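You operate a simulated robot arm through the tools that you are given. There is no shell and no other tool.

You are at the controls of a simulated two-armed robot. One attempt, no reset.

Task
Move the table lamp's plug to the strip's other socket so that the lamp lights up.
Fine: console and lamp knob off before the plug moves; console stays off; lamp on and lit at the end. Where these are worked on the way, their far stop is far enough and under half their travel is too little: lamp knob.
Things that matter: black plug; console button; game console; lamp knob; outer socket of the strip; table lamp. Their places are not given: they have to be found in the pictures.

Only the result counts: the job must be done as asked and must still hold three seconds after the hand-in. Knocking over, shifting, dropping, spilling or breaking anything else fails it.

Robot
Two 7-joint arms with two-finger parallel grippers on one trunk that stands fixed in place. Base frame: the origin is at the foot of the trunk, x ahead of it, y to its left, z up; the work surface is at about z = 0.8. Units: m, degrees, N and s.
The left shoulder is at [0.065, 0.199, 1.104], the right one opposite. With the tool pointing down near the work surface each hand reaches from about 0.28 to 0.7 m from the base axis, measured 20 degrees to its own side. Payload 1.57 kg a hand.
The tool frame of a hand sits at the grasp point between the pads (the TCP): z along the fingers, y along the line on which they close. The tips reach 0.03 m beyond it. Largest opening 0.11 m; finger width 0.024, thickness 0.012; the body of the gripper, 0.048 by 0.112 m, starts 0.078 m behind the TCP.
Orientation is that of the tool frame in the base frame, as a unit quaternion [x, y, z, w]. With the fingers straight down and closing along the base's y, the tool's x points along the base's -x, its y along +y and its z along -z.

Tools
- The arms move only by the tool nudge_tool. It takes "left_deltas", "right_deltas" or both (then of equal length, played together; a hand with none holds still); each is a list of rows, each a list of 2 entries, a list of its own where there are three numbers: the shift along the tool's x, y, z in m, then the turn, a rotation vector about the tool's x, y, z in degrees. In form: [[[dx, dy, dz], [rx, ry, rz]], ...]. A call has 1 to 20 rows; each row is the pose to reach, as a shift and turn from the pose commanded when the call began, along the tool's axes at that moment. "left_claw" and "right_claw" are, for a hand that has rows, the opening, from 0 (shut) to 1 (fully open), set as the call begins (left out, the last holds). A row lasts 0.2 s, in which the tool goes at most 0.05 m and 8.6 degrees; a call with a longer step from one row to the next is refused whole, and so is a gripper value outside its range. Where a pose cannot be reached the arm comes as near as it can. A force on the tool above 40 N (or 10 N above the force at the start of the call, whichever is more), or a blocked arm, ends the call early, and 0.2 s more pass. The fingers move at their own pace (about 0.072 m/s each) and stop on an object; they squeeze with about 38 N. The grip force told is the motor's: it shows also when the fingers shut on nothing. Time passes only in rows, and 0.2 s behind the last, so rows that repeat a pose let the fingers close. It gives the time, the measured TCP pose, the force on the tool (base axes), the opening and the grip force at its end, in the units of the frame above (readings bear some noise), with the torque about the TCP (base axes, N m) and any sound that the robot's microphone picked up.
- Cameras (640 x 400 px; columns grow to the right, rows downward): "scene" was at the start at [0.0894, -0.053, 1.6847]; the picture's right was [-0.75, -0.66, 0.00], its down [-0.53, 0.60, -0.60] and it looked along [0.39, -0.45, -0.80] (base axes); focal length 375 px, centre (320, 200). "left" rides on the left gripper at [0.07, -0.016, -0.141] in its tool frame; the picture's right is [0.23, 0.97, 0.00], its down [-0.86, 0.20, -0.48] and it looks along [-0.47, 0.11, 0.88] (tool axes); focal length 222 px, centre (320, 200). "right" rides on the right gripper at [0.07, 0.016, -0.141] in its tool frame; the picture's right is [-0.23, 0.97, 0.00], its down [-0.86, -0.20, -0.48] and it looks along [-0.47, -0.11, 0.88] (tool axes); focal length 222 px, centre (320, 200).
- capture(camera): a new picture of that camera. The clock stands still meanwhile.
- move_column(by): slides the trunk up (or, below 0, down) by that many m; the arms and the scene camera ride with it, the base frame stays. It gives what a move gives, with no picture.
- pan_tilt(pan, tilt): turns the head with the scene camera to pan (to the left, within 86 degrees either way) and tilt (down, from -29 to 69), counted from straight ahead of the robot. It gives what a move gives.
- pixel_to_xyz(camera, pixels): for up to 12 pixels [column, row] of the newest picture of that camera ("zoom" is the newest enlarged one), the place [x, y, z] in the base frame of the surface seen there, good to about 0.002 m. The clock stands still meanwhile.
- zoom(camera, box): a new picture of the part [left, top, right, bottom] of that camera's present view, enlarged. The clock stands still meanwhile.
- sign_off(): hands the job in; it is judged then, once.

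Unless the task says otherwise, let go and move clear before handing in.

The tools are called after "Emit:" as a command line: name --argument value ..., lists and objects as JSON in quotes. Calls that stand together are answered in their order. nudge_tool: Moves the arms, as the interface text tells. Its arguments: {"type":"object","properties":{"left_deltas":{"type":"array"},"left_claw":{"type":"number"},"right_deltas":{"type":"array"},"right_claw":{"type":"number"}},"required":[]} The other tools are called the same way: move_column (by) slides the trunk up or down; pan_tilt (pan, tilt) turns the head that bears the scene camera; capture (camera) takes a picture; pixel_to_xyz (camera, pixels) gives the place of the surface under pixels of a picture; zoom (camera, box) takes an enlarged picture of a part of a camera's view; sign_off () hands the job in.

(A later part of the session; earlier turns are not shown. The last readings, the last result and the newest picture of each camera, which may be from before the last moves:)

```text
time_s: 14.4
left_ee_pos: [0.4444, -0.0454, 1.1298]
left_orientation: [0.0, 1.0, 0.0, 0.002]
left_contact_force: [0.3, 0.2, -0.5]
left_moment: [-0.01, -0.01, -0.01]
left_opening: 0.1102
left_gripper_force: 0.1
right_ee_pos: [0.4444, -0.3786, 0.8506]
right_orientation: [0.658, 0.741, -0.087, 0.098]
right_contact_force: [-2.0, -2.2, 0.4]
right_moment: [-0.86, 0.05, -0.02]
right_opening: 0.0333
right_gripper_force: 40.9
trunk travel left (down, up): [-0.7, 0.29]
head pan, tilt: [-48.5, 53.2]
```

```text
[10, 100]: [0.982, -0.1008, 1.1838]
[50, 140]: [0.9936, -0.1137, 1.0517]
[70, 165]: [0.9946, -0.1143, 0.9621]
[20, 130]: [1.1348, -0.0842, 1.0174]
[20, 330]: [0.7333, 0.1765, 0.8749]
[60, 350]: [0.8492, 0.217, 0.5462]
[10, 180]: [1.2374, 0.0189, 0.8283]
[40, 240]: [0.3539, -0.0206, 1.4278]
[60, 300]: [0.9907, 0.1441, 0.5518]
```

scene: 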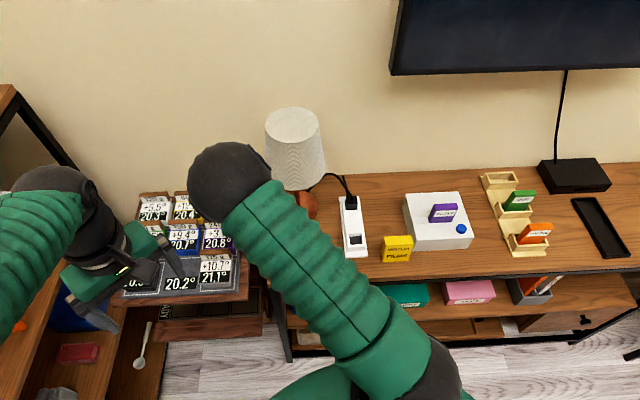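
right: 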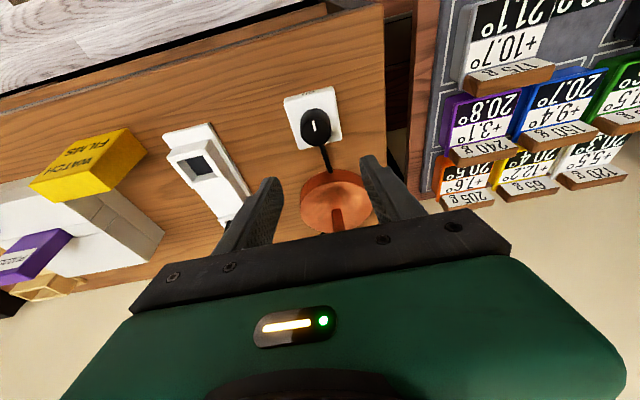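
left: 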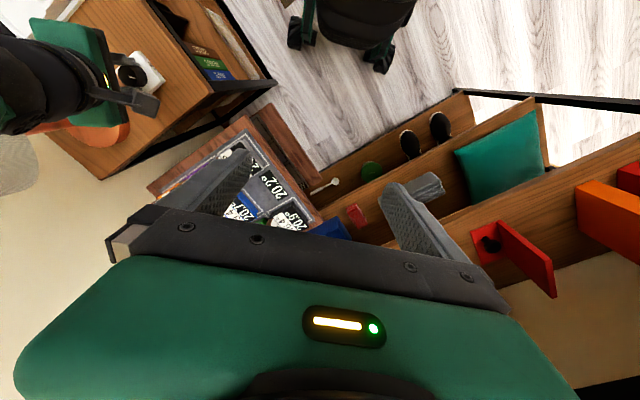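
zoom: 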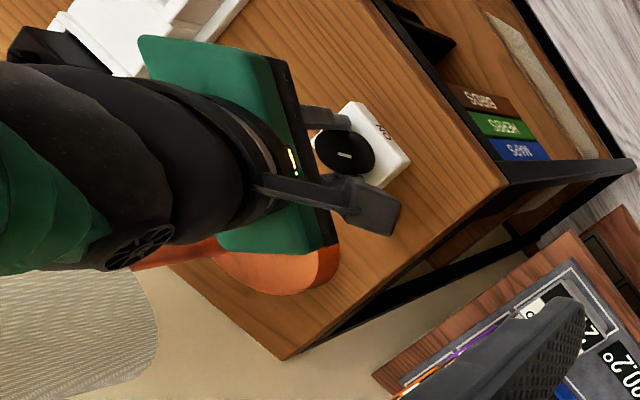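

The space to the left at (0.4, 0.15, 1.15) is free. I'll move the left hand about 18 cm left and turn it so its camera still faces the lamp.

Emit:
nudge_tool --left_deltas '[[[0.005, 0.03, -0.01], [0, 0, 0]], [[0.01, 0.06, -0.02], [0, 0, 7]], [[0.015, 0.09, -0.03], [0, 0, 14]], [[0.02, 0.12, -0.04], [0, 0, 21]], [[0.025, 0.15, -0.05], [0, 0, 28]], [[0.03, 0.18, -0.05], [0, 0, 35]], [[0.03, 0.18, -0.05], [0, 0, 42]], [[0.03, 0.18, -0.05], [0, 0, 45]]]'

Emit:
capture --camera "left"

Emit:
capture --camera "scene"

```text
time_s: 16.2
left_ee_pos: [0.4141, 0.1326, 1.18]
left_orientation: [0.384, 0.923, 0.001, 0.001]
left_contact_force: [-0.1, 0.1, 0.3]
left_moment: [-0.02, 0.02, -0.02]
left_opening: 0.11
left_gripper_force: 0.1
right_ee_pos: [0.4453, -0.3775, 0.8519]
right_orientation: [0.657, 0.742, -0.085, 0.099]
right_contact_force: [-7.1, -3.4, -3.9]
right_moment: [-0.55, 0.28, -0.03]
right_opening: 0.0335
right_gripper_force: 41.5
trunk travel left (down, up): [-0.7, 0.29]
head pan, tilt: [-48.5, 53.2]
```

```text
taken
```

left: 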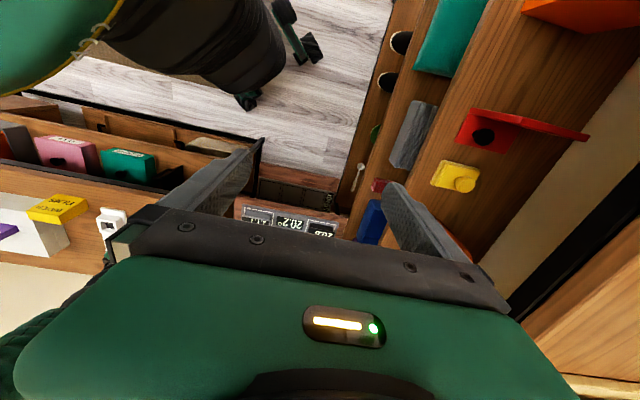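

```text
taken
```

scene: 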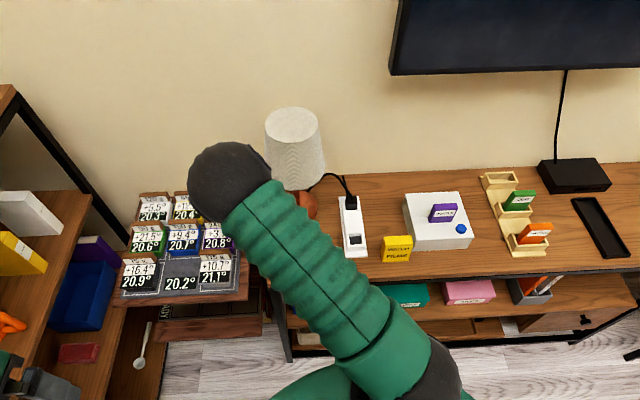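

The left arm is well clear now. I'll continue turning the knob another 30° clockwise.

Emit:
nudge_tool --right_deltas '[[[0, -0.0004, 0], [1.55, 0, 5.8]], [[-0.0001, 0.0002, 0], [3.11, 0, 11.59]], [[-0.0003, 0.0007, 0], [4.66, 0, 17.39]], [[-0.0005, 0.0012, 0.0001], [6.22, 0, 23.18]], [[-0.0007, 0.0017, 0.0002], [7.77, 0, 28.98]]]'

Emit:
zoom --camera "right" --box '[220, 80, 420, 220]'

Emit:
capture --camera "scene"

```text
time_s: 17.4
left_ee_pos: [0.4139, 0.1331, 1.1796]
left_orientation: [0.383, 0.924, 0.0, 0.002]
left_contact_force: [0.1, 0.3, -0.1]
left_moment: [0.01, -0.01, -0.01]
left_opening: 0.1102
left_gripper_force: 0.0
right_ee_pos: [0.4482, -0.3791, 0.8514]
right_orientation: [0.827, 0.547, -0.108, 0.073]
right_contact_force: [-6.9, 1.9, -1.8]
right_moment: [-0.61, 0.5, -0.04]
right_opening: 0.0333
right_gripper_force: 41.3
trunk travel left (down, up): [-0.7, 0.29]
head pan, tilt: [-48.5, 53.2]
```

```text
2.86 times, centred on (320, 150) of right
```

zoom: 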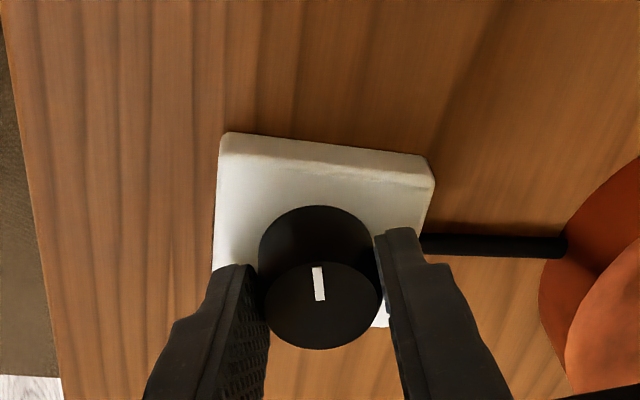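

```text
taken
```

scene: 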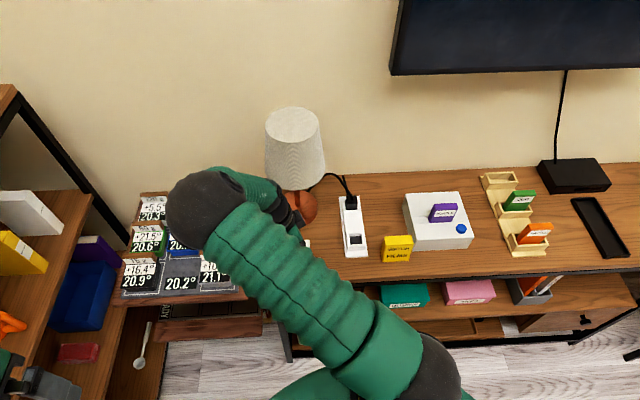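

The knob is now about 76° from ON and still turns freely. The gripper's long side now points toward the lamp, so I'll check the clearance to the shade.

Emit:
zoom --camera "scene" --box '[210, 90, 370, 250]'

Emit:
pixel_to_xyz --camera "scene" --pixels '[[250, 180], [270, 190], [285, 200], [295, 210], [300, 215], [280, 192], [292, 186], [300, 195], [305, 188]]'

```text
2.50 times, centred on (290, 170) of scene
```

zoom: 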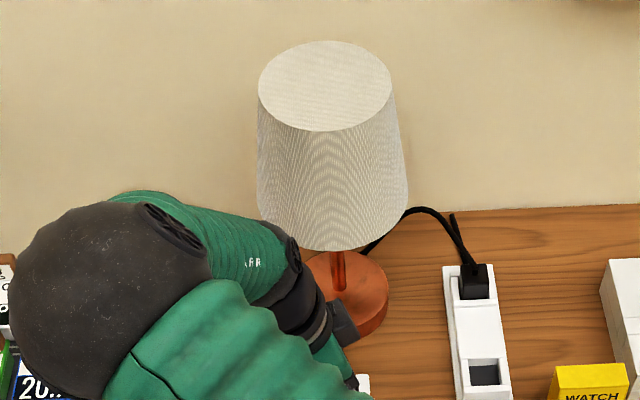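

```text
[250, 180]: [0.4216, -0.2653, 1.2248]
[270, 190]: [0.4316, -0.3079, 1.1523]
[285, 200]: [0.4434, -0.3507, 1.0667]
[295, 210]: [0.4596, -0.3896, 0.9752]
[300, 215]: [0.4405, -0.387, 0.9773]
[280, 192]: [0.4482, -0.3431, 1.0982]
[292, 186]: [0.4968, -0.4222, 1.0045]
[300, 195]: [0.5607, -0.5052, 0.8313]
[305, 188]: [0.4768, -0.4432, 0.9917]
```

The gripper body's top is at z≈0.977, under the shade rim at about 0.995, and the wrist is about 5 cm from the shade. I'll continue turning another 24°.

Emit:
nudge_tool --right_deltas '[[[0.001, -0.0009, 0], [1.55, 0, 5.8]], [[0.0009, -0.0004, 0], [3.11, 0, 11.59]], [[0.0007, 0.0002, 0], [4.66, 0, 17.39]], [[0.0005, 0.0007, 0.0001], [6.22, 0, 23.18]]]'

Emit:
zoom --camera "right" --box '[220, 80, 420, 220]'

Emit:
zoom --camera "scene" --box '[210, 90, 370, 250]'

```text
time_s: 18.4
left_ee_pos: [0.4164, 0.134, 1.1779]
left_orientation: [0.382, 0.924, 0.001, 0.001]
left_contact_force: [0.0, -0.1, -0.3]
left_moment: [0.01, -0.01, -0.02]
left_opening: 0.1099
left_gripper_force: 0.0
right_ee_pos: [0.4485, -0.3768, 0.8517]
right_orientation: [0.922, 0.364, -0.12, 0.049]
right_contact_force: [4.5, -2.9, 3.1]
right_moment: [0.33, 0.26, 0.61]
right_opening: 0.0336
right_gripper_force: 41.1
trunk travel left (down, up): [-0.7, 0.29]
head pan, tilt: [-48.5, 53.2]
```

```text
2.86 times, centred on (320, 150) of right
```

zoom: 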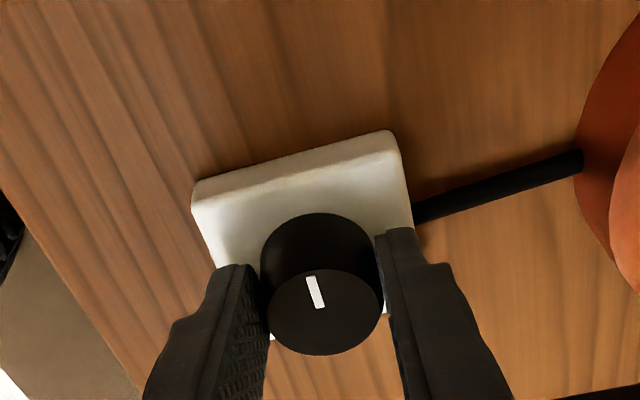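

```text
2.50 times, centred on (290, 170) of scene
```

zoom: 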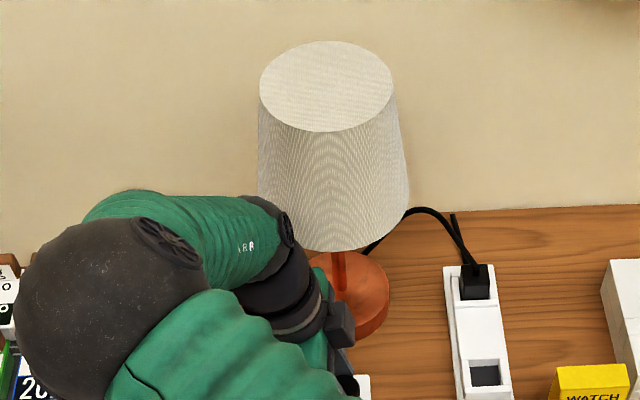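

The torque about z jumped to 0.61 N m and the line slipped relative to the fingers, now parallel to the box's side: the knob has hit its far stop at 90°. I'll open the fingers, rise off and look.

Emit:
nudge_tool --right_deltas '[[[0, 0, 0], [0, 0, 0]], [[0, 0, 0], [0, 0, 0]], [[-0.0052, 0, -0.0193], [0, 0, 0]], [[-0.0129, 0, -0.0483], [0, 0, 0]], [[-0.0233, 0, -0.087], [0, 0, 0]]]' --right_claw 0.6

Emit:
capture --camera "right"

Emit:
zoom --camera "right" --box '[220, 60, 420, 200]'

```text
time_s: 19.6
left_ee_pos: [0.4151, 0.1325, 1.1781]
left_orientation: [0.382, 0.924, 0.0, 0.001]
left_contact_force: [0.2, -0.2, -0.4]
left_moment: [-0.04, 0.0, 0.04]
left_opening: 0.1101
left_gripper_force: 0.1
right_ee_pos: [0.4454, -0.379, 0.9424]
right_orientation: [0.922, 0.364, -0.12, 0.048]
right_contact_force: [-0.8, -0.3, 0.0]
right_moment: [0.0, -0.05, -0.03]
right_opening: 0.0659
right_gripper_force: 0.1
trunk travel left (down, up): [-0.7, 0.29]
head pan, tilt: [-48.5, 53.2]
```

```text
taken
```

right: 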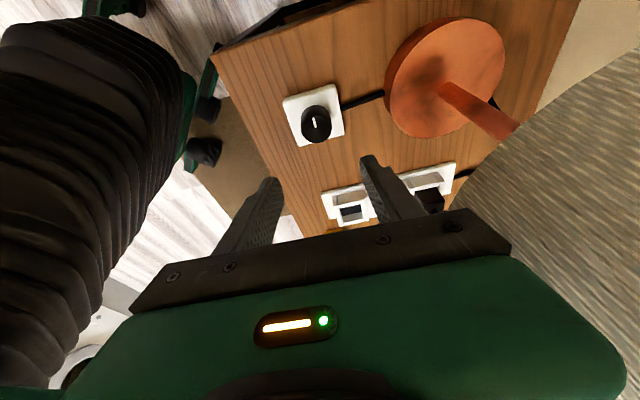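

```text
2.86 times, centred on (320, 130) of right
```

zoom: 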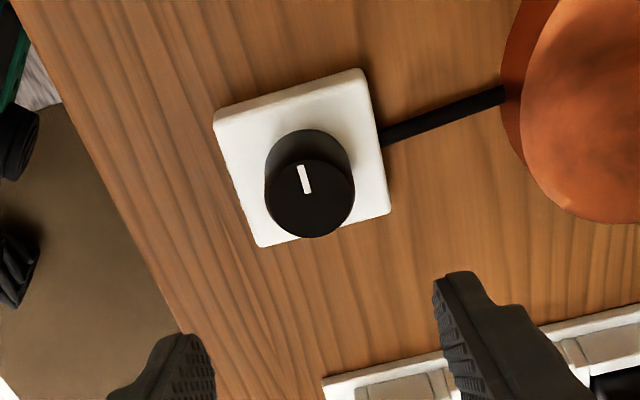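

The knob's line now points to the box's left side, 90° away from ON, so it is off. The gripper's long side is very near the shade now, so I'll back straight away from the lamp first.

Emit:
nudge_tool --right_deltas '[[[0, -0.015, 0], [0, 0, 0]], [[0, -0.035, 0], [0, 0, 0]], [[0, -0.06, 0], [0, 0, 0]], [[0, -0.08, 0], [0, 0, 0]]]'

Emit:
capture --camera "scene"

Emit:
zoom --camera "scene" --box '[210, 90, 370, 250]'

```text
time_s: 20.6
left_ee_pos: [0.4137, 0.1335, 1.1792]
left_orientation: [0.383, 0.924, 0.0, 0.002]
left_contact_force: [0.2, 0.6, 0.0]
left_moment: [0.0, 0.0, 0.03]
left_opening: 0.11
left_gripper_force: 0.0
right_ee_pos: [0.3919, -0.3181, 0.9429]
right_orientation: [0.923, 0.363, -0.12, 0.05]
right_contact_force: [0.5, 0.0, -0.1]
right_moment: [-0.02, 0.04, 0.0]
right_opening: 0.0662
right_gripper_force: 0.1
trunk travel left (down, up): [-0.7, 0.29]
head pan, tilt: [-48.5, 53.2]
```

```text
taken
```

scene: 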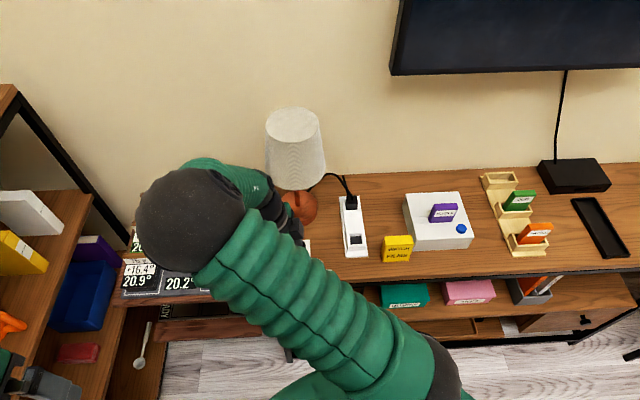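

```text
2.50 times, centred on (290, 170) of scene
```

zoom: 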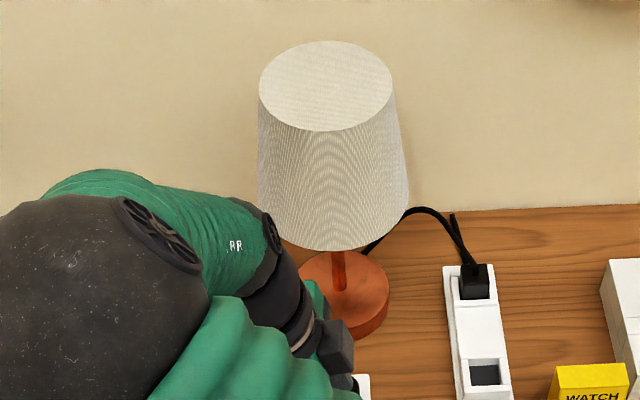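

The lamp and its surroundings are unmoved. I'll take a close look at the plug and the strip to plan the grasp.

Emit:
zoom --camera "scene" --box '[325, 165, 385, 265]'

Emit:
zoom --camera "scene" --box '[330, 175, 375, 220]'

```text
4.00 times, centred on (355, 215) of scene
```

zoom: 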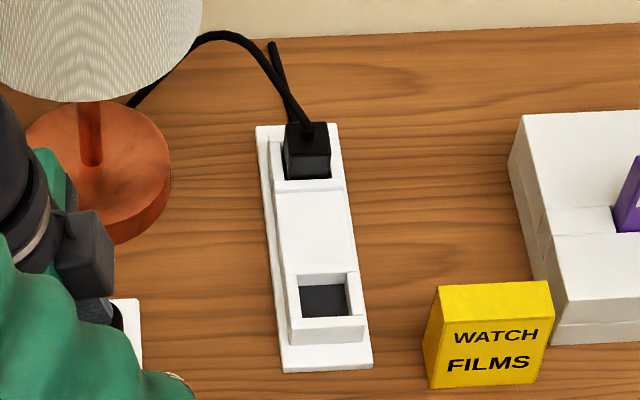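

```text
8.89 times, centred on (352, 198) of scene
```

zoom: 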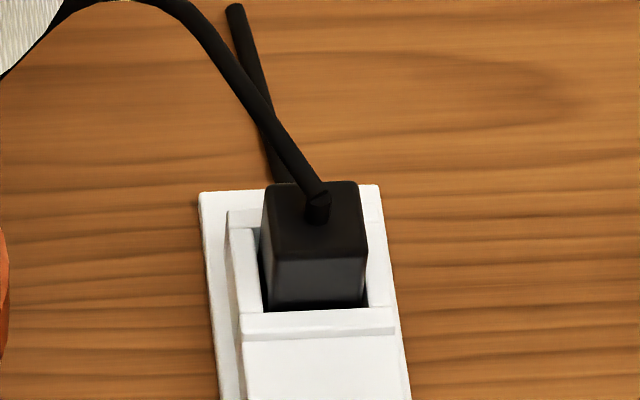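

The plug stands in a raised frame with its cord coming out of the top at (317,205) of the zoom. I'll measure the plug's corners and the frame heights.

Emit:
pixel_to_xyz --camera "zoom" --pixels '[[272, 190], [350, 188], [362, 250], [274, 250], [275, 295], [360, 295], [250, 270], [375, 290], [320, 320], [285, 230], [340, 240], [320, 380]]'

Emit:
zoom --camera "scene" --box '[330, 220, 380, 265]'

```text
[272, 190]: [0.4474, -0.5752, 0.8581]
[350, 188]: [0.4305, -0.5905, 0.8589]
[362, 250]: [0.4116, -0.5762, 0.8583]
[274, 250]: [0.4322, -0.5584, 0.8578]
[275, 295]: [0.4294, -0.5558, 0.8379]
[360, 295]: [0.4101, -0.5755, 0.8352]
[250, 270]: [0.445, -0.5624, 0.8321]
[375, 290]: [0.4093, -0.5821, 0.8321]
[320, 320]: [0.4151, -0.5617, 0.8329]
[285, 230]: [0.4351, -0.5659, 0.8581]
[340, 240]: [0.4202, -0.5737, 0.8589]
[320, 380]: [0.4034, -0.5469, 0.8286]
```

```text
8.89 times, centred on (355, 242) of scene
```

zoom: 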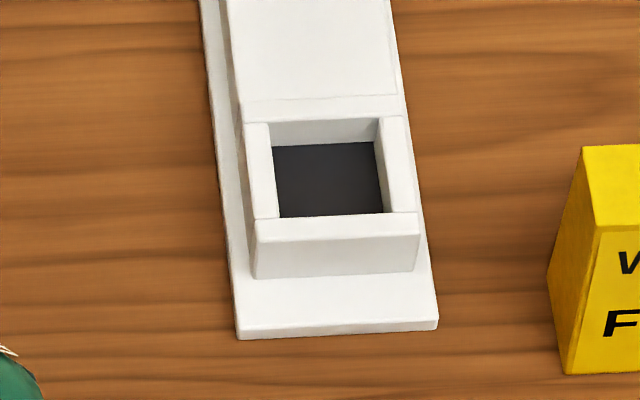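

Plug top is at z≈0.858, centred near (0.430,-0.575), with the frame at z≈0.832. Next I'll measure the outer socket's frame and floor.

Emit:
pixel_to_xyz --camera "zoom" --pixels '[[285, 155], [368, 152], [372, 205], [288, 207], [256, 130], [400, 124], [410, 222], [265, 228], [262, 170], [395, 160], [320, 228], [330, 180]]'

Emit:
zoom --camera "scene" --box '[325, 175, 385, 265]'

```text
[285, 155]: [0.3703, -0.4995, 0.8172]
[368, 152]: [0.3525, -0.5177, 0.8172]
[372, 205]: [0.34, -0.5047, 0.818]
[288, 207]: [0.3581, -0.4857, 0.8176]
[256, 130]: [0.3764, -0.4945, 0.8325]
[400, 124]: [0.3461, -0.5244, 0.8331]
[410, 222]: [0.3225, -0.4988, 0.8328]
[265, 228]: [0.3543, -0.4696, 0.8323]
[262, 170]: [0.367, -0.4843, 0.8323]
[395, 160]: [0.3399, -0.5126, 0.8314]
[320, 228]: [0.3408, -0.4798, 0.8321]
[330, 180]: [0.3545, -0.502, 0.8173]
```

```text
4.44 times, centred on (355, 220) of scene
```

zoom: 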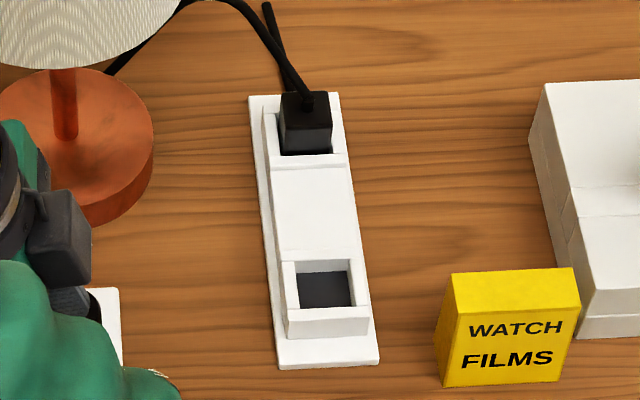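

The socket floor is at z≈0.817 and its frame top at 0.832. I'll zoom tighter on both sockets for more exact centres.

Emit:
zoom --camera "scene" --box '[340, 228, 372, 250]'

```text
16.00 times, centred on (356, 239) of scene
```

zoom: 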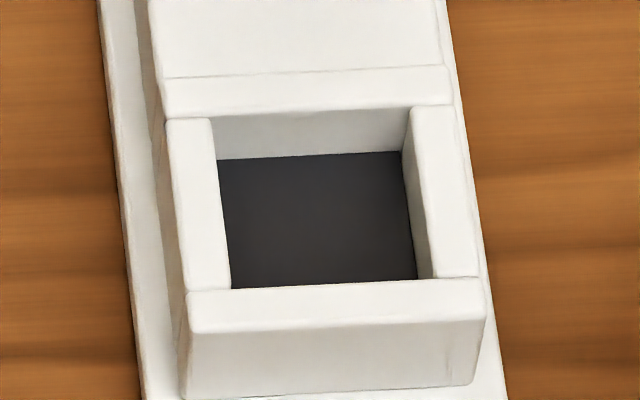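

I'll read the edges of the outer socket's frame from this 16x picture.

Emit:
pixel_to_xyz --camera "zoom" --pixels '[[216, 200], [430, 190], [310, 105], [335, 291], [183, 200], [458, 190], [305, 78], [338, 318], [190, 300], [478, 290], [172, 122], [445, 110]]'

Emit:
zoom --camera "scene" --box '[336, 190, 368, 212]'

```text
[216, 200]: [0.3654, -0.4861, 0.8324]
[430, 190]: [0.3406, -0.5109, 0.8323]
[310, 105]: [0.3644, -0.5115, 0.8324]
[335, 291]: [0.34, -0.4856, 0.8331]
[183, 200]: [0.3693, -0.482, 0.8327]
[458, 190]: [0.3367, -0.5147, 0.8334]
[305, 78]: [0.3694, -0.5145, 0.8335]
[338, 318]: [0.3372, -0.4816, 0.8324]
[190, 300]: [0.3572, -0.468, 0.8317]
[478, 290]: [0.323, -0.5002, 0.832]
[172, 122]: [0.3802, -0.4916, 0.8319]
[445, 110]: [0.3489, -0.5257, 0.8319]
```

```text
16.00 times, centred on (352, 201) of scene
```

zoom: 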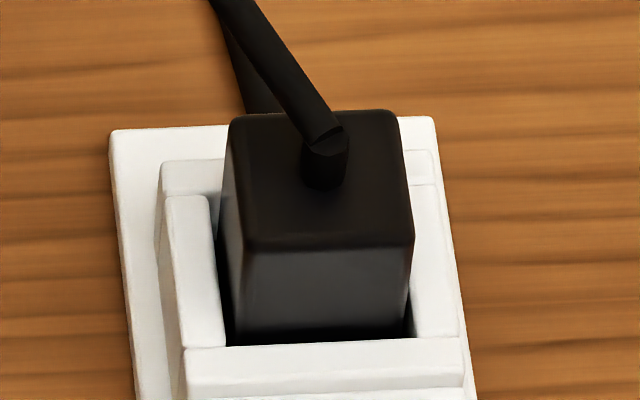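

The outer socket's centre is (0.353,-0.498) with about a 34 mm opening, aligned at 135°. Now I'll read the same for the plug.

Emit:
pixel_to_xyz --camera "zoom" --pixels '[[240, 180], [398, 175], [328, 236], [312, 120], [242, 235], [405, 232], [250, 320], [400, 318], [310, 290], [195, 250], [433, 250], [325, 365]]'

```text
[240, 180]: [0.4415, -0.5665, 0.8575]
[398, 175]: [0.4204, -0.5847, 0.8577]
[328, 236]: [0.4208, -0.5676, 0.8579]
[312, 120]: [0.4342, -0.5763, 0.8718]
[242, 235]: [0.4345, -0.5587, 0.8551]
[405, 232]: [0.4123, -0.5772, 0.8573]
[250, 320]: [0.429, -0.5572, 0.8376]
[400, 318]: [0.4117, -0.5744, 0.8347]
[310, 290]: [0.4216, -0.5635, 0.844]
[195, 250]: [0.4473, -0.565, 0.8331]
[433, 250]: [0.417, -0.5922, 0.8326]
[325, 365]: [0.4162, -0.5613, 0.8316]
```

The plug is centred at (0.431,-0.576), about 30 mm wide, with its top at 0.858. The outer socket lies exactly 0.11 m in front of it. I'll raise the hand and straighten it before turning back toward the plug.

Emit:
nudge_tool --right_deltas '[[[-0.0078, 0, -0.029], [0, 5, 0]], [[-0.0155, 0, -0.058], [0, 10, 0]], [[-0.0233, 0, -0.087], [0, 15, 0]], [[-0.031, 0, -0.116], [0, 15, 0]], [[-0.031, 0, -0.116], [0, 15, 0]]]'

```text
time_s: 21.8
left_ee_pos: [0.416, 0.1339, 1.1781]
left_orientation: [0.382, 0.924, 0.001, 0.001]
left_contact_force: [0.1, 0.3, -0.1]
left_moment: [0.01, -0.01, -0.02]
left_opening: 0.1101
left_gripper_force: 0.0
right_ee_pos: [0.3938, -0.3181, 1.0621]
right_orientation: [0.93, 0.367, 0.0, 0.0]
right_contact_force: [-0.9, 0.3, -0.5]
right_moment: [0.01, 0.0, -0.01]
right_opening: 0.0661
right_gripper_force: 0.1
trunk travel left (down, up): [-0.7, 0.29]
head pan, tilt: [-48.5, 53.2]
```

The hand is straight with its yaw at 43°. I'll turn it back by 92° while moving to a point in front of the strip.

Emit:
nudge_tool --right_deltas '[[[-0.0131, 0.0062, 0], [0, 0, -7.66]], [[-0.0262, 0.0125, 0], [0, 0, -15.32]], [[-0.0393, 0.0187, 0], [0, 0, -22.98]], [[-0.0524, 0.0249, 0], [0, 0, -30.63]], [[-0.0655, 0.0312, 0], [0, 0, -38.29]], [[-0.0786, 0.0374, 0], [0, 0, -45.95]], [[-0.0917, 0.0436, 0], [0, 0, -53.61]], [[-0.1048, 0.0499, 0], [0, 0, -61.27]], [[-0.1179, 0.0561, 0], [0, 0, -68.93]], [[-0.131, 0.0623, 0], [0, 0, -76.58]], [[-0.1441, 0.0686, 0], [0, 0, -84.24]], [[-0.1572, 0.0748, 0], [0, 0, -91.9]], [[-0.1572, 0.0748, 0], [0, 0, -91.9]]]'

Emit:
capture --camera "scene"

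Emit:
capture --camera "right"

```text
time_s: 24.6
left_ee_pos: [0.415, 0.1334, 1.1786]
left_orientation: [0.383, 0.924, 0.001, 0.001]
left_contact_force: [-0.8, 0.0, -0.1]
left_moment: [0.01, 0.01, -0.01]
left_opening: 0.1103
left_gripper_force: 0.1
right_ee_pos: [0.3295, -0.482, 1.0622]
right_orientation: [0.383, 0.924, -0.001, 0.0]
right_contact_force: [0.2, 0.3, 0.3]
right_moment: [-0.03, 0.0, 0.01]
right_opening: 0.0658
right_gripper_force: 0.0
trunk travel left (down, up): [-0.7, 0.29]
head pan, tilt: [-48.5, 53.2]
```

```text
taken
```

scene: 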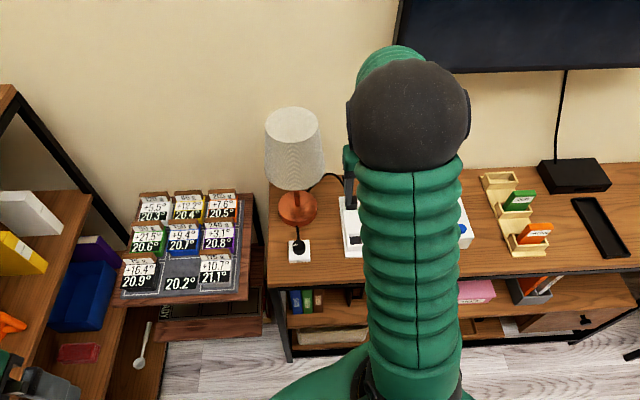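

```text
taken
```

right: 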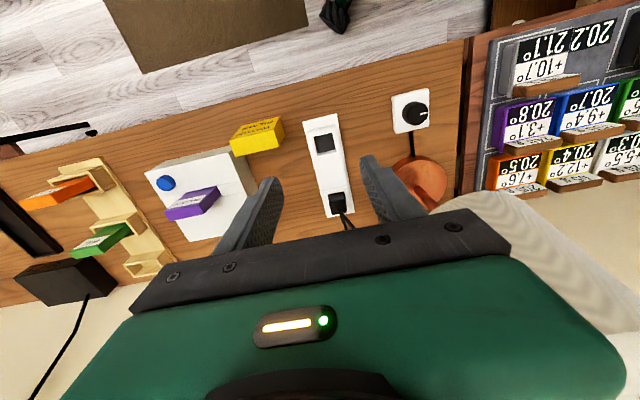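

The hand is back over the strip's front end. I'll check the knob and console state from here.

Emit:
zoom --camera "scene" --box '[275, 225, 325, 275]'

Emit:
zoom --camera "right" --box '[140, 80, 440, 240]'

```text
8.00 times, centred on (300, 250) of scene
```

zoom: 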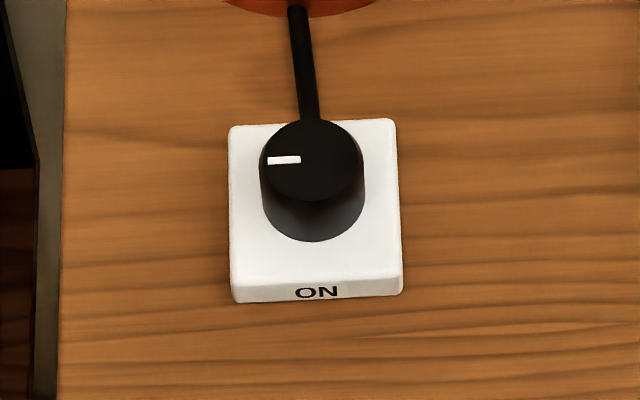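

```text
2.13 times, centred on (290, 160) of right
```

zoom: 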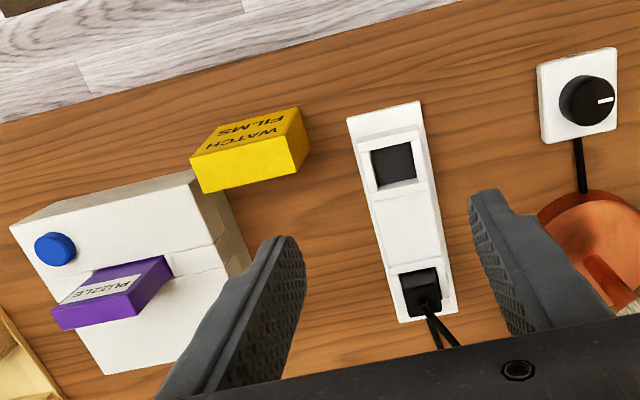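

The knob's line points left, a full quarter turn from ON, and its box has not shifted. Before going over the plug I'll check how far the wall and TV are.

Emit:
pixel_to_xyz --camera "scene" --pixels '[[338, 172], [338, 150], [395, 72], [480, 68], [400, 20], [330, 60], [328, 176], [344, 192]]'

```text
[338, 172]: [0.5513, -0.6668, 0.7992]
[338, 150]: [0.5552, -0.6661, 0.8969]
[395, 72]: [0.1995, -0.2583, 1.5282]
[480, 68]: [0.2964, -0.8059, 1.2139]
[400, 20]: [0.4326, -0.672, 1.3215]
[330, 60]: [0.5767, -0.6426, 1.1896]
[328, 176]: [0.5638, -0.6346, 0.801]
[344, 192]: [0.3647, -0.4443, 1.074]
```

The wall is 15 cm behind the plug and the TV's face is 7 cm behind it, above z≈1.2. I'll check where the forearm is relative to the TV.

Emit:
pixel_to_xyz --camera "scene" --pixels '[[385, 55], [370, 65], [400, 50], [365, 80], [350, 160], [349, 185], [390, 30], [430, 30]]'

```text
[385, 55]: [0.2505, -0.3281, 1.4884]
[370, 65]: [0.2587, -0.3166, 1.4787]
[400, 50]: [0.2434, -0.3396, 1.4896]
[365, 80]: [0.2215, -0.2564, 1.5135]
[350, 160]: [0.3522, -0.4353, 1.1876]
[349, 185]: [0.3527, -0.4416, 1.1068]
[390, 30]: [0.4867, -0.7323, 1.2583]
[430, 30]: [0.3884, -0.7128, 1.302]
```

The forearm is well away from the TV. I'll move above the plug at z≈0.95.

Emit:
nudge_tool --right_deltas '[[[-0.035, 0.001, 0.0], [0, 0, 0]], [[-0.07, 0.003, 0.0], [0, 0, 0]], [[-0.105, 0.004, 0.02], [0, 0, 0]], [[-0.138, 0.0053, 0.05], [0, 0, 0]], [[-0.138, 0.0053, 0.08], [0, 0, 0]], [[-0.138, 0.0053, 0.1], [0, 0, 0]], [[-0.138, 0.0053, 0.1], [0, 0, 0]]]' --right_claw 0.6

Emit:
capture --camera "right"

Emit:
capture --camera "scene"

```text
time_s: 26.2
left_ee_pos: [0.4159, 0.1326, 1.1785]
left_orientation: [0.382, 0.924, 0.001, 0.0]
left_contact_force: [-0.1, 1.0, 0.6]
left_moment: [0.0, -0.03, -0.04]
left_opening: 0.1102
left_gripper_force: 0.0
right_ee_pos: [0.4323, -0.5742, 0.9606]
right_orientation: [0.384, 0.923, 0.0, 0.001]
right_contact_force: [0.1, -0.3, 0.3]
right_moment: [-0.03, 0.0, -0.03]
right_opening: 0.0663
right_gripper_force: 0.1
trunk travel left (down, up): [-0.7, 0.29]
head pan, tilt: [-48.5, 53.2]
```

```text
taken
```

right: 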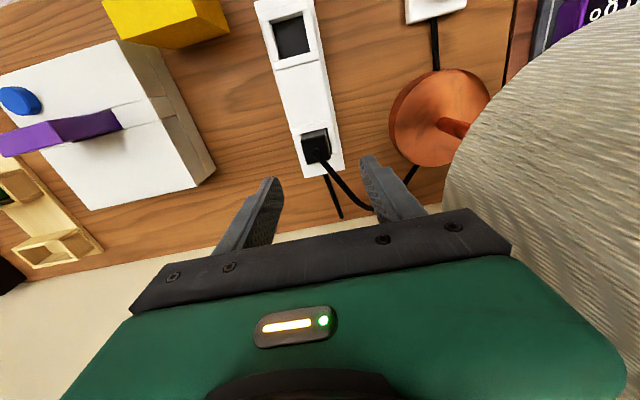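

```text
taken
```

scene: 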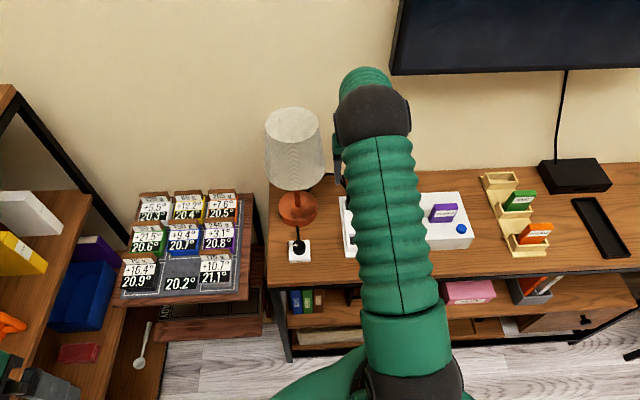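

The hand is over the plug. The cord leaves the plug's top and bends toward the lamp near the right finger at (365,200), so I'll measure the cord's path relative to the fingers.

Emit:
zoom --camera "right" --box '[240, 110, 440, 250]'

Emit:
pixel_to_xyz --camera "right" --pixels '[[320, 158], [326, 167], [333, 177], [341, 188], [350, 198], [358, 204], [366, 207], [315, 140], [304, 140], [327, 138], [365, 162], [276, 182]]'

```text
2.86 times, centred on (340, 180) of right
```

zoom: 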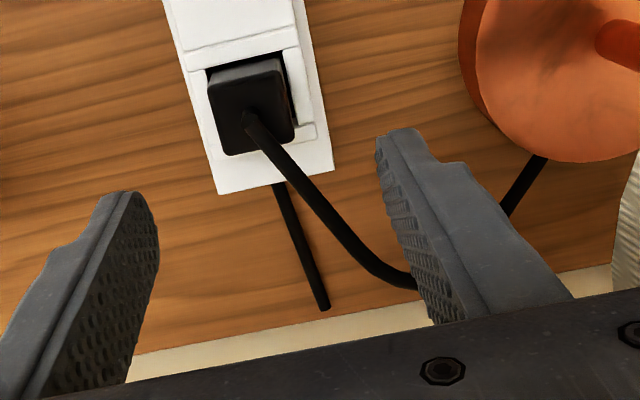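

```text
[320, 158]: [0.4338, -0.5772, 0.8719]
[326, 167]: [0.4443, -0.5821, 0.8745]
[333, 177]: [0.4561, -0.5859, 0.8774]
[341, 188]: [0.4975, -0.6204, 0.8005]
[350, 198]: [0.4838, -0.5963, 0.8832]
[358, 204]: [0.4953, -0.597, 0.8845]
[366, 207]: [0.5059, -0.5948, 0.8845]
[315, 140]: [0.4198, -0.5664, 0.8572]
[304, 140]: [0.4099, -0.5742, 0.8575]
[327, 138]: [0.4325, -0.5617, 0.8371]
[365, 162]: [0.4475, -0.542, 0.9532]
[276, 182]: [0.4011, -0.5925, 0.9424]
```

The cord stays clear of where the fingers go: it is only 5 mm sideways by the time it leaves the finger zone. I'll shift 1.5 mm sideways and descend to z≈0.867, just above the frame.

Emit:
nudge_tool --right_deltas '[[[0, -0.0015, 0.03], [0, 0, 0]], [[0, -0.0015, 0.06], [0, 0, 0]], [[0, -0.0015, 0.08], [0, 0, 0]], [[0, -0.0015, 0.09], [0, 0, 0]], [[0, -0.0015, 0.0935], [0, 0, 0]], [[0, -0.0015, 0.0935], [0, 0, 0]]]'

Emit:
zoom --camera "right" --box '[240, 110, 440, 250]'

Emit:
zoom --camera "scene" --box '[250, 90, 410, 290]'

```text
time_s: 27.6
left_ee_pos: [0.4154, 0.1324, 1.1806]
left_orientation: [0.383, 0.924, 0.0, 0.001]
left_contact_force: [-0.1, 0.8, 0.4]
left_moment: [0.01, 0.0, -0.01]
left_opening: 0.1103
left_gripper_force: 0.0
right_ee_pos: [0.4285, -0.5764, 0.8679]
right_orientation: [0.384, 0.923, 0.0, 0.001]
right_contact_force: [-0.3, 0.0, -0.2]
right_moment: [0.0, 0.0, 0.0]
right_opening: 0.0661
right_gripper_force: 0.0
trunk travel left (down, up): [-0.7, 0.29]
head pan, tilt: [-48.5, 53.2]
```

```text
2.86 times, centred on (340, 180) of right
```

zoom: 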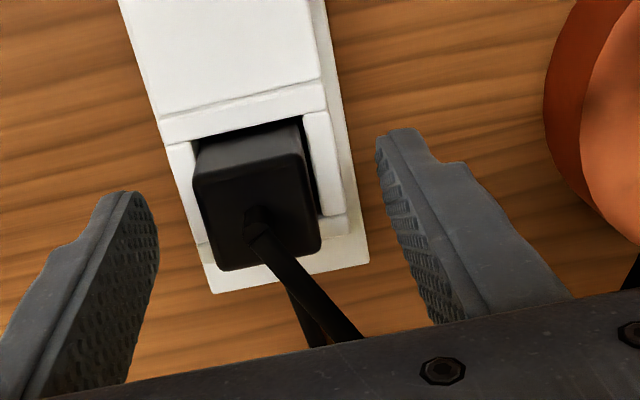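

```text
2.00 times, centred on (330, 190) of scene
```

zoom: 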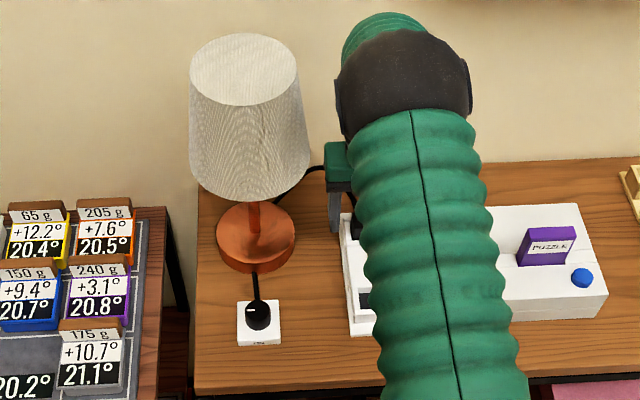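

The fingers are on both sides of the plug. I'll measure how well they are centred before closing.

Emit:
capture --camera "right"

Emit:
pixel_to_xyz --camera "right" --pixels '[[271, 181], [269, 184], [363, 164], [366, 168], [299, 178], [337, 174], [316, 165], [318, 198], [302, 165], [334, 160]]'

```text
taken
```

right: 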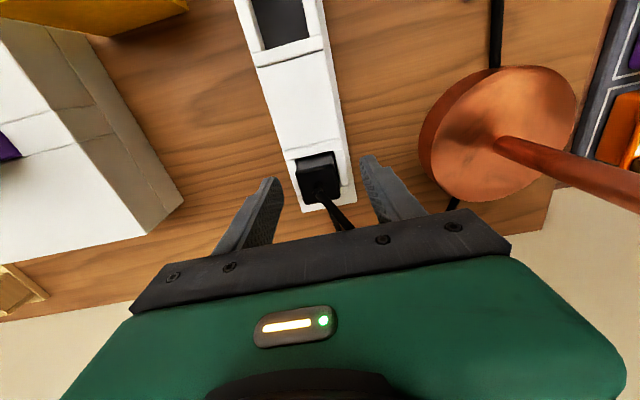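

```text
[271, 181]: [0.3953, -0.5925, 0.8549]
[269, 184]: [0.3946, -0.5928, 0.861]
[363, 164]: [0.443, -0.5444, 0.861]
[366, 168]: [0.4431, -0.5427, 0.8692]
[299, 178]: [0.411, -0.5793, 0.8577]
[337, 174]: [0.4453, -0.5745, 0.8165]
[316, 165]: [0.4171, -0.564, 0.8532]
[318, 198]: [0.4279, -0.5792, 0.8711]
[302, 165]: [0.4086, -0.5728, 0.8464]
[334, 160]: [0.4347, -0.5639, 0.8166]
```

The plug sits about 3 mm toward the console side in its socket, and the fingers are centred on it to within a millimetre. I'll close on the plug.

Emit:
nudge_tool --right_deltas '[[[0, 0, 0], [0, 0, 0]], [[0, 0, 0], [0, 0, 0]], [[0, 0, 0], [0, 0, 0]], [[0, 0, 0], [0, 0, 0]]]' --right_claw 0

Emit:
zoom --camera "right" --box '[240, 110, 440, 250]'

```text
time_s: 28.6
left_ee_pos: [0.4157, 0.134, 1.1795]
left_orientation: [0.383, 0.924, 0.001, 0.001]
left_contact_force: [0.2, -0.5, -0.5]
left_moment: [0.02, 0.01, 0.01]
left_opening: 0.11
left_gripper_force: 0.1
right_ee_pos: [0.4283, -0.5752, 0.8687]
right_orientation: [0.384, 0.923, 0.0, 0.001]
right_contact_force: [0.2, -0.7, 0.5]
right_moment: [-0.01, -0.01, -0.03]
right_opening: 0.029
right_gripper_force: 37.6
trunk travel left (down, up): [-0.7, 0.29]
head pan, tilt: [-48.5, 53.2]
```

```text
2.86 times, centred on (340, 180) of right
```

zoom: 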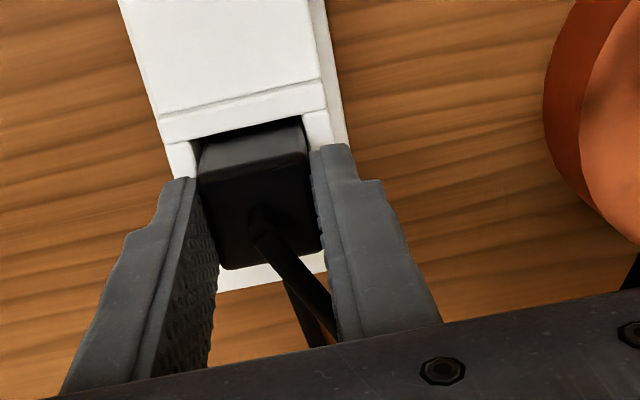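

The plug is gripped (opening 0.029, hardly any side force). I'll pull it straight up in small steps.

Emit:
nudge_tool --right_deltas '[[[0, 0, -0.004], [0, 0, 0]], [[0, 0, -0.008], [0, 0, 0]], [[0, 0, -0.014], [0, 0, 0]], [[0, 0, -0.022], [0, 0, 0]], [[0, 0, -0.032], [0, 0, 0]], [[0, 0, -0.042], [0, 0, 0]]]'

Emit:
zoom --camera "right" --box '[220, 90, 460, 250]'

Emit:
zoom --camera "scene" --box '[250, 90, 410, 290]'

```text
time_s: 30.0
left_ee_pos: [0.4142, 0.1339, 1.1784]
left_orientation: [0.383, 0.924, 0.0, 0.001]
left_contact_force: [-0.1, 0.2, 0.0]
left_moment: [-0.02, 0.0, 0.02]
left_opening: 0.1099
left_gripper_force: 0.0
right_ee_pos: [0.4279, -0.5761, 0.9103]
right_orientation: [0.383, 0.924, -0.001, 0.001]
right_contact_force: [-0.5, 1.2, -0.9]
right_moment: [0.03, 0.0, 0.0]
right_opening: 0.0287
right_gripper_force: 38.2
trunk travel left (down, up): [-0.7, 0.29]
head pan, tilt: [-48.5, 53.2]
```

```text
2.50 times, centred on (340, 170) of right
```

zoom: 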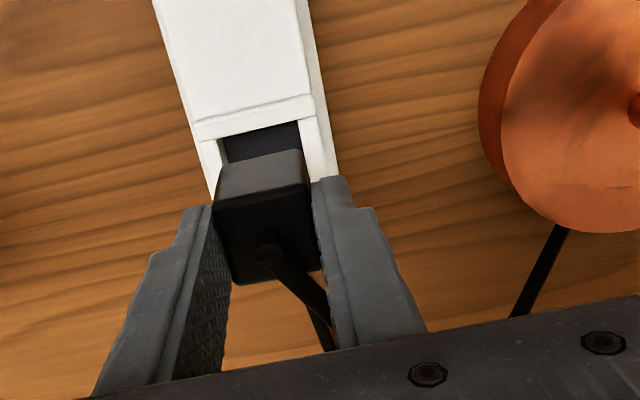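

```text
2.00 times, centred on (330, 190) of scene
```

zoom: 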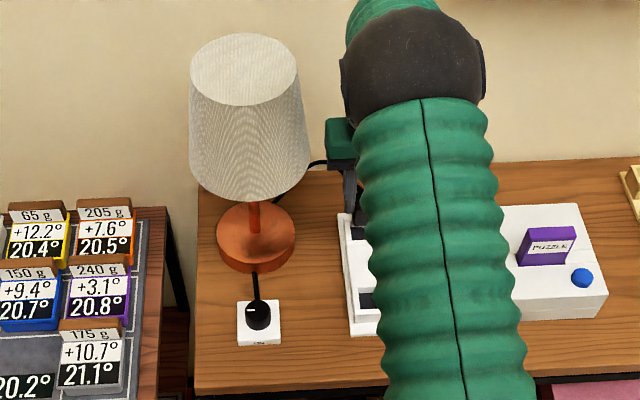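

The plug is out of the inner socket, whose dark floor shows at (262,142). I'll carry it 0.11 m forward along the strip to hover over the outer socket.

Emit:
nudge_tool --right_deltas '[[[0.015, 0, 0], [0, 0, 0]], [[0.035, 0, 0], [0, 0, 0]], [[0.055, 0, 0], [0, 0, 0]], [[0.075, 0, 0], [0, 0, 0]], [[0.095, 0, 0], [0, 0, 0]], [[0.11, 0, 0], [0, 0, 0]], [[0.11, 0, 0], [0, 0, 0]]]'

Emit:
capture --camera "right"

Emit:
zoom --camera "right" --box '[220, 90, 460, 250]'

Emit:
zoom --camera "scene" --box '[250, 90, 410, 290]'

```text
time_s: 31.6
left_ee_pos: [0.4151, 0.1334, 1.1794]
left_orientation: [0.383, 0.924, 0.001, 0.001]
left_contact_force: [0.0, 0.3, -0.4]
left_moment: [0.0, 0.03, 0.02]
left_opening: 0.1101
left_gripper_force: 0.1
right_ee_pos: [0.3507, -0.4987, 0.9101]
right_orientation: [0.382, 0.924, 0.0, 0.0]
right_contact_force: [0.1, -0.2, -0.1]
right_moment: [-0.01, -0.02, -0.03]
right_opening: 0.0286
right_gripper_force: 38.5
trunk travel left (down, up): [-0.7, 0.29]
head pan, tilt: [-48.5, 53.2]
```

```text
taken
```

right: 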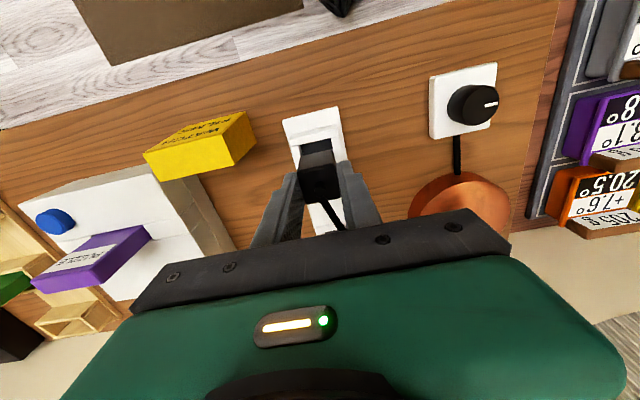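

```text
2.50 times, centred on (340, 170) of right
```

zoom: 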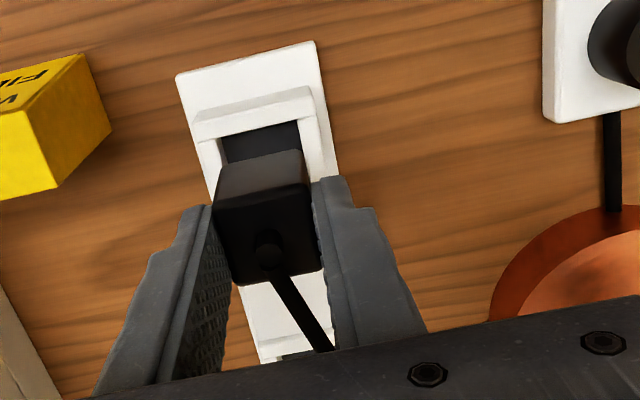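

```text
2.00 times, centred on (330, 190) of scene
```

zoom: 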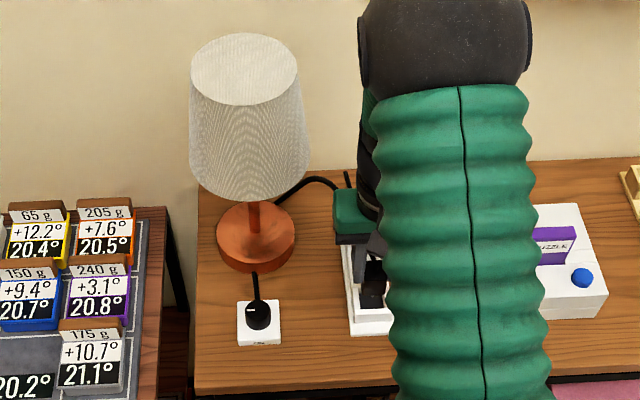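

The plug hovers over the outer socket with the same look as it had over the inner one. I'll measure the plug's lower front edge against the frame walls to fine-tune before lowering.

Emit:
zoom --camera "right" --box '[285, 120, 355, 170]'

```text
8.00 times, centred on (320, 145) of right
```

zoom: 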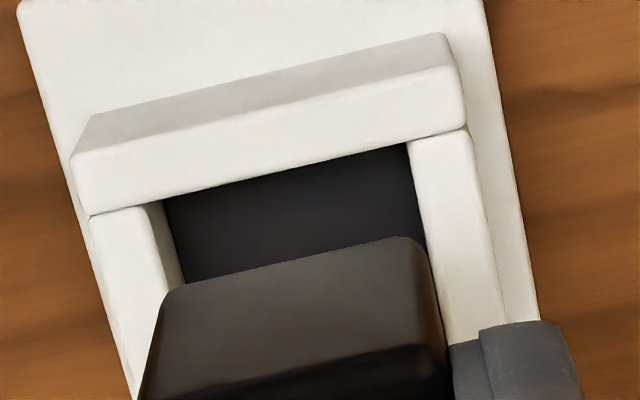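

Emit:
pixel_to_xyz --camera "zoom" --pixels '[[180, 295], [410, 250], [172, 310], [425, 290], [145, 225], [418, 160], [290, 165], [170, 330], [435, 320], [300, 275], [100, 240], [450, 150]]'

```text
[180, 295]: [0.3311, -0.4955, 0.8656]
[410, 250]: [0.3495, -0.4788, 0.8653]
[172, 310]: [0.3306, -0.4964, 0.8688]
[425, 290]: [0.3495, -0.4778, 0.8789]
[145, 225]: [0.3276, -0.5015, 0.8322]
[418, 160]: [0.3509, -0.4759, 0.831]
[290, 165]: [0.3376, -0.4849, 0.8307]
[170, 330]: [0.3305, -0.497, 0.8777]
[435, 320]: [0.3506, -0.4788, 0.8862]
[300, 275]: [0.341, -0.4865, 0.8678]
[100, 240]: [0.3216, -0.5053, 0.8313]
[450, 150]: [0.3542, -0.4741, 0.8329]
```

By the right camera the plug is within about 1 mm of the socket's centre. I'll make that small correction and lower it until its base is just inside the frame's top.

Emit:
nudge_tool --right_deltas '[[[-0.0007, -0.001, 0.008], [0, 0, 0]], [[-0.0007, -0.001, 0.016], [0, 0, 0]], [[-0.0007, -0.001, 0.022], [0, 0, 0]], [[-0.0007, -0.001, 0.026], [0, 0, 0]], [[-0.0007, -0.001, 0.029], [0, 0, 0]]]'

Emit:
zoom --camera "right" --box '[280, 120, 360, 180]'

```text
time_s: 32.8
left_ee_pos: [0.4154, 0.1331, 1.1793]
left_orientation: [0.383, 0.924, 0.001, 0.002]
left_contact_force: [0.9, -0.1, -0.4]
left_moment: [-0.03, 0.0, 0.01]
left_opening: 0.1101
left_gripper_force: 0.1
right_ee_pos: [0.3525, -0.5009, 0.8814]
right_orientation: [0.384, 0.923, 0.0, 0.001]
right_contact_force: [-0.9, 0.2, -1.2]
right_moment: [0.03, 0.01, 0.0]
right_opening: 0.0287
right_gripper_force: 37.9
trunk travel left (down, up): [-0.7, 0.29]
head pan, tilt: [-48.5, 53.2]
```

```text
6.67 times, centred on (320, 150) of right
```

zoom: 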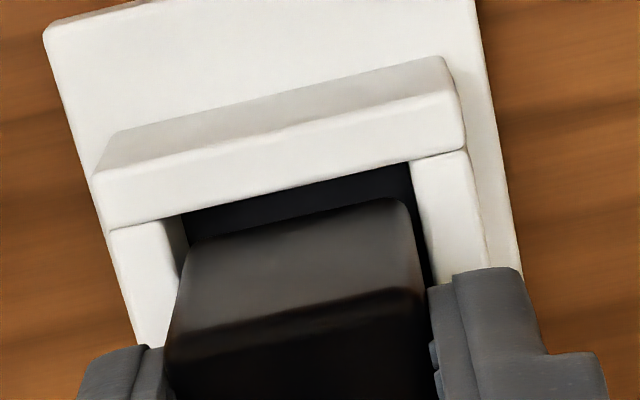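

No contact force yet, and the plug's base is entering the frame. I'll lower it the remaining 13 mm in small steps.

Emit:
nudge_tool --right_deltas '[[[0, 0.0005, 0.003], [0, 0, 0]], [[0, 0.0005, 0.006], [0, 0, 0]], [[0, 0.0005, 0.009], [0, 0, 0]], [[0, 0.0005, 0.011], [0, 0, 0]], [[0, 0.0005, 0.013], [0, 0, 0]]]'

Emit:
zoom --camera "right" --box '[280, 120, 360, 180]'

```text
time_s: 34.0
left_ee_pos: [0.4141, 0.1342, 1.1783]
left_orientation: [0.383, 0.924, 0.001, 0.001]
left_contact_force: [0.0, 0.4, -0.3]
left_moment: [-0.01, 0.01, -0.03]
left_opening: 0.1101
left_gripper_force: 0.2
right_ee_pos: [0.3523, -0.4997, 0.8687]
right_orientation: [0.383, 0.924, 0.0, 0.001]
right_contact_force: [0.2, 0.6, -0.5]
right_moment: [0.02, -0.02, 0.0]
right_opening: 0.0284
right_gripper_force: 38.5
trunk travel left (down, up): [-0.7, 0.29]
head pan, tilt: [-48.5, 53.2]
```

```text
6.67 times, centred on (320, 150) of right
```

zoom: 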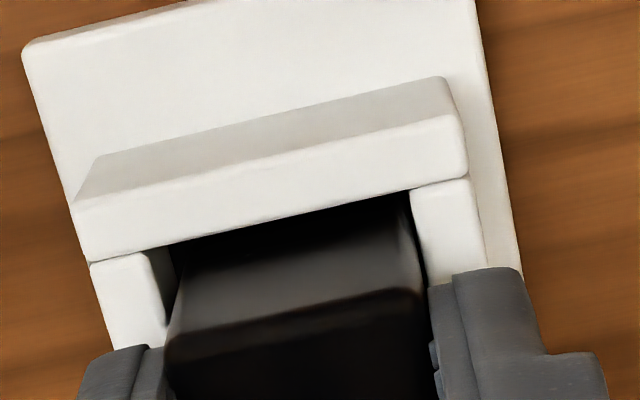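

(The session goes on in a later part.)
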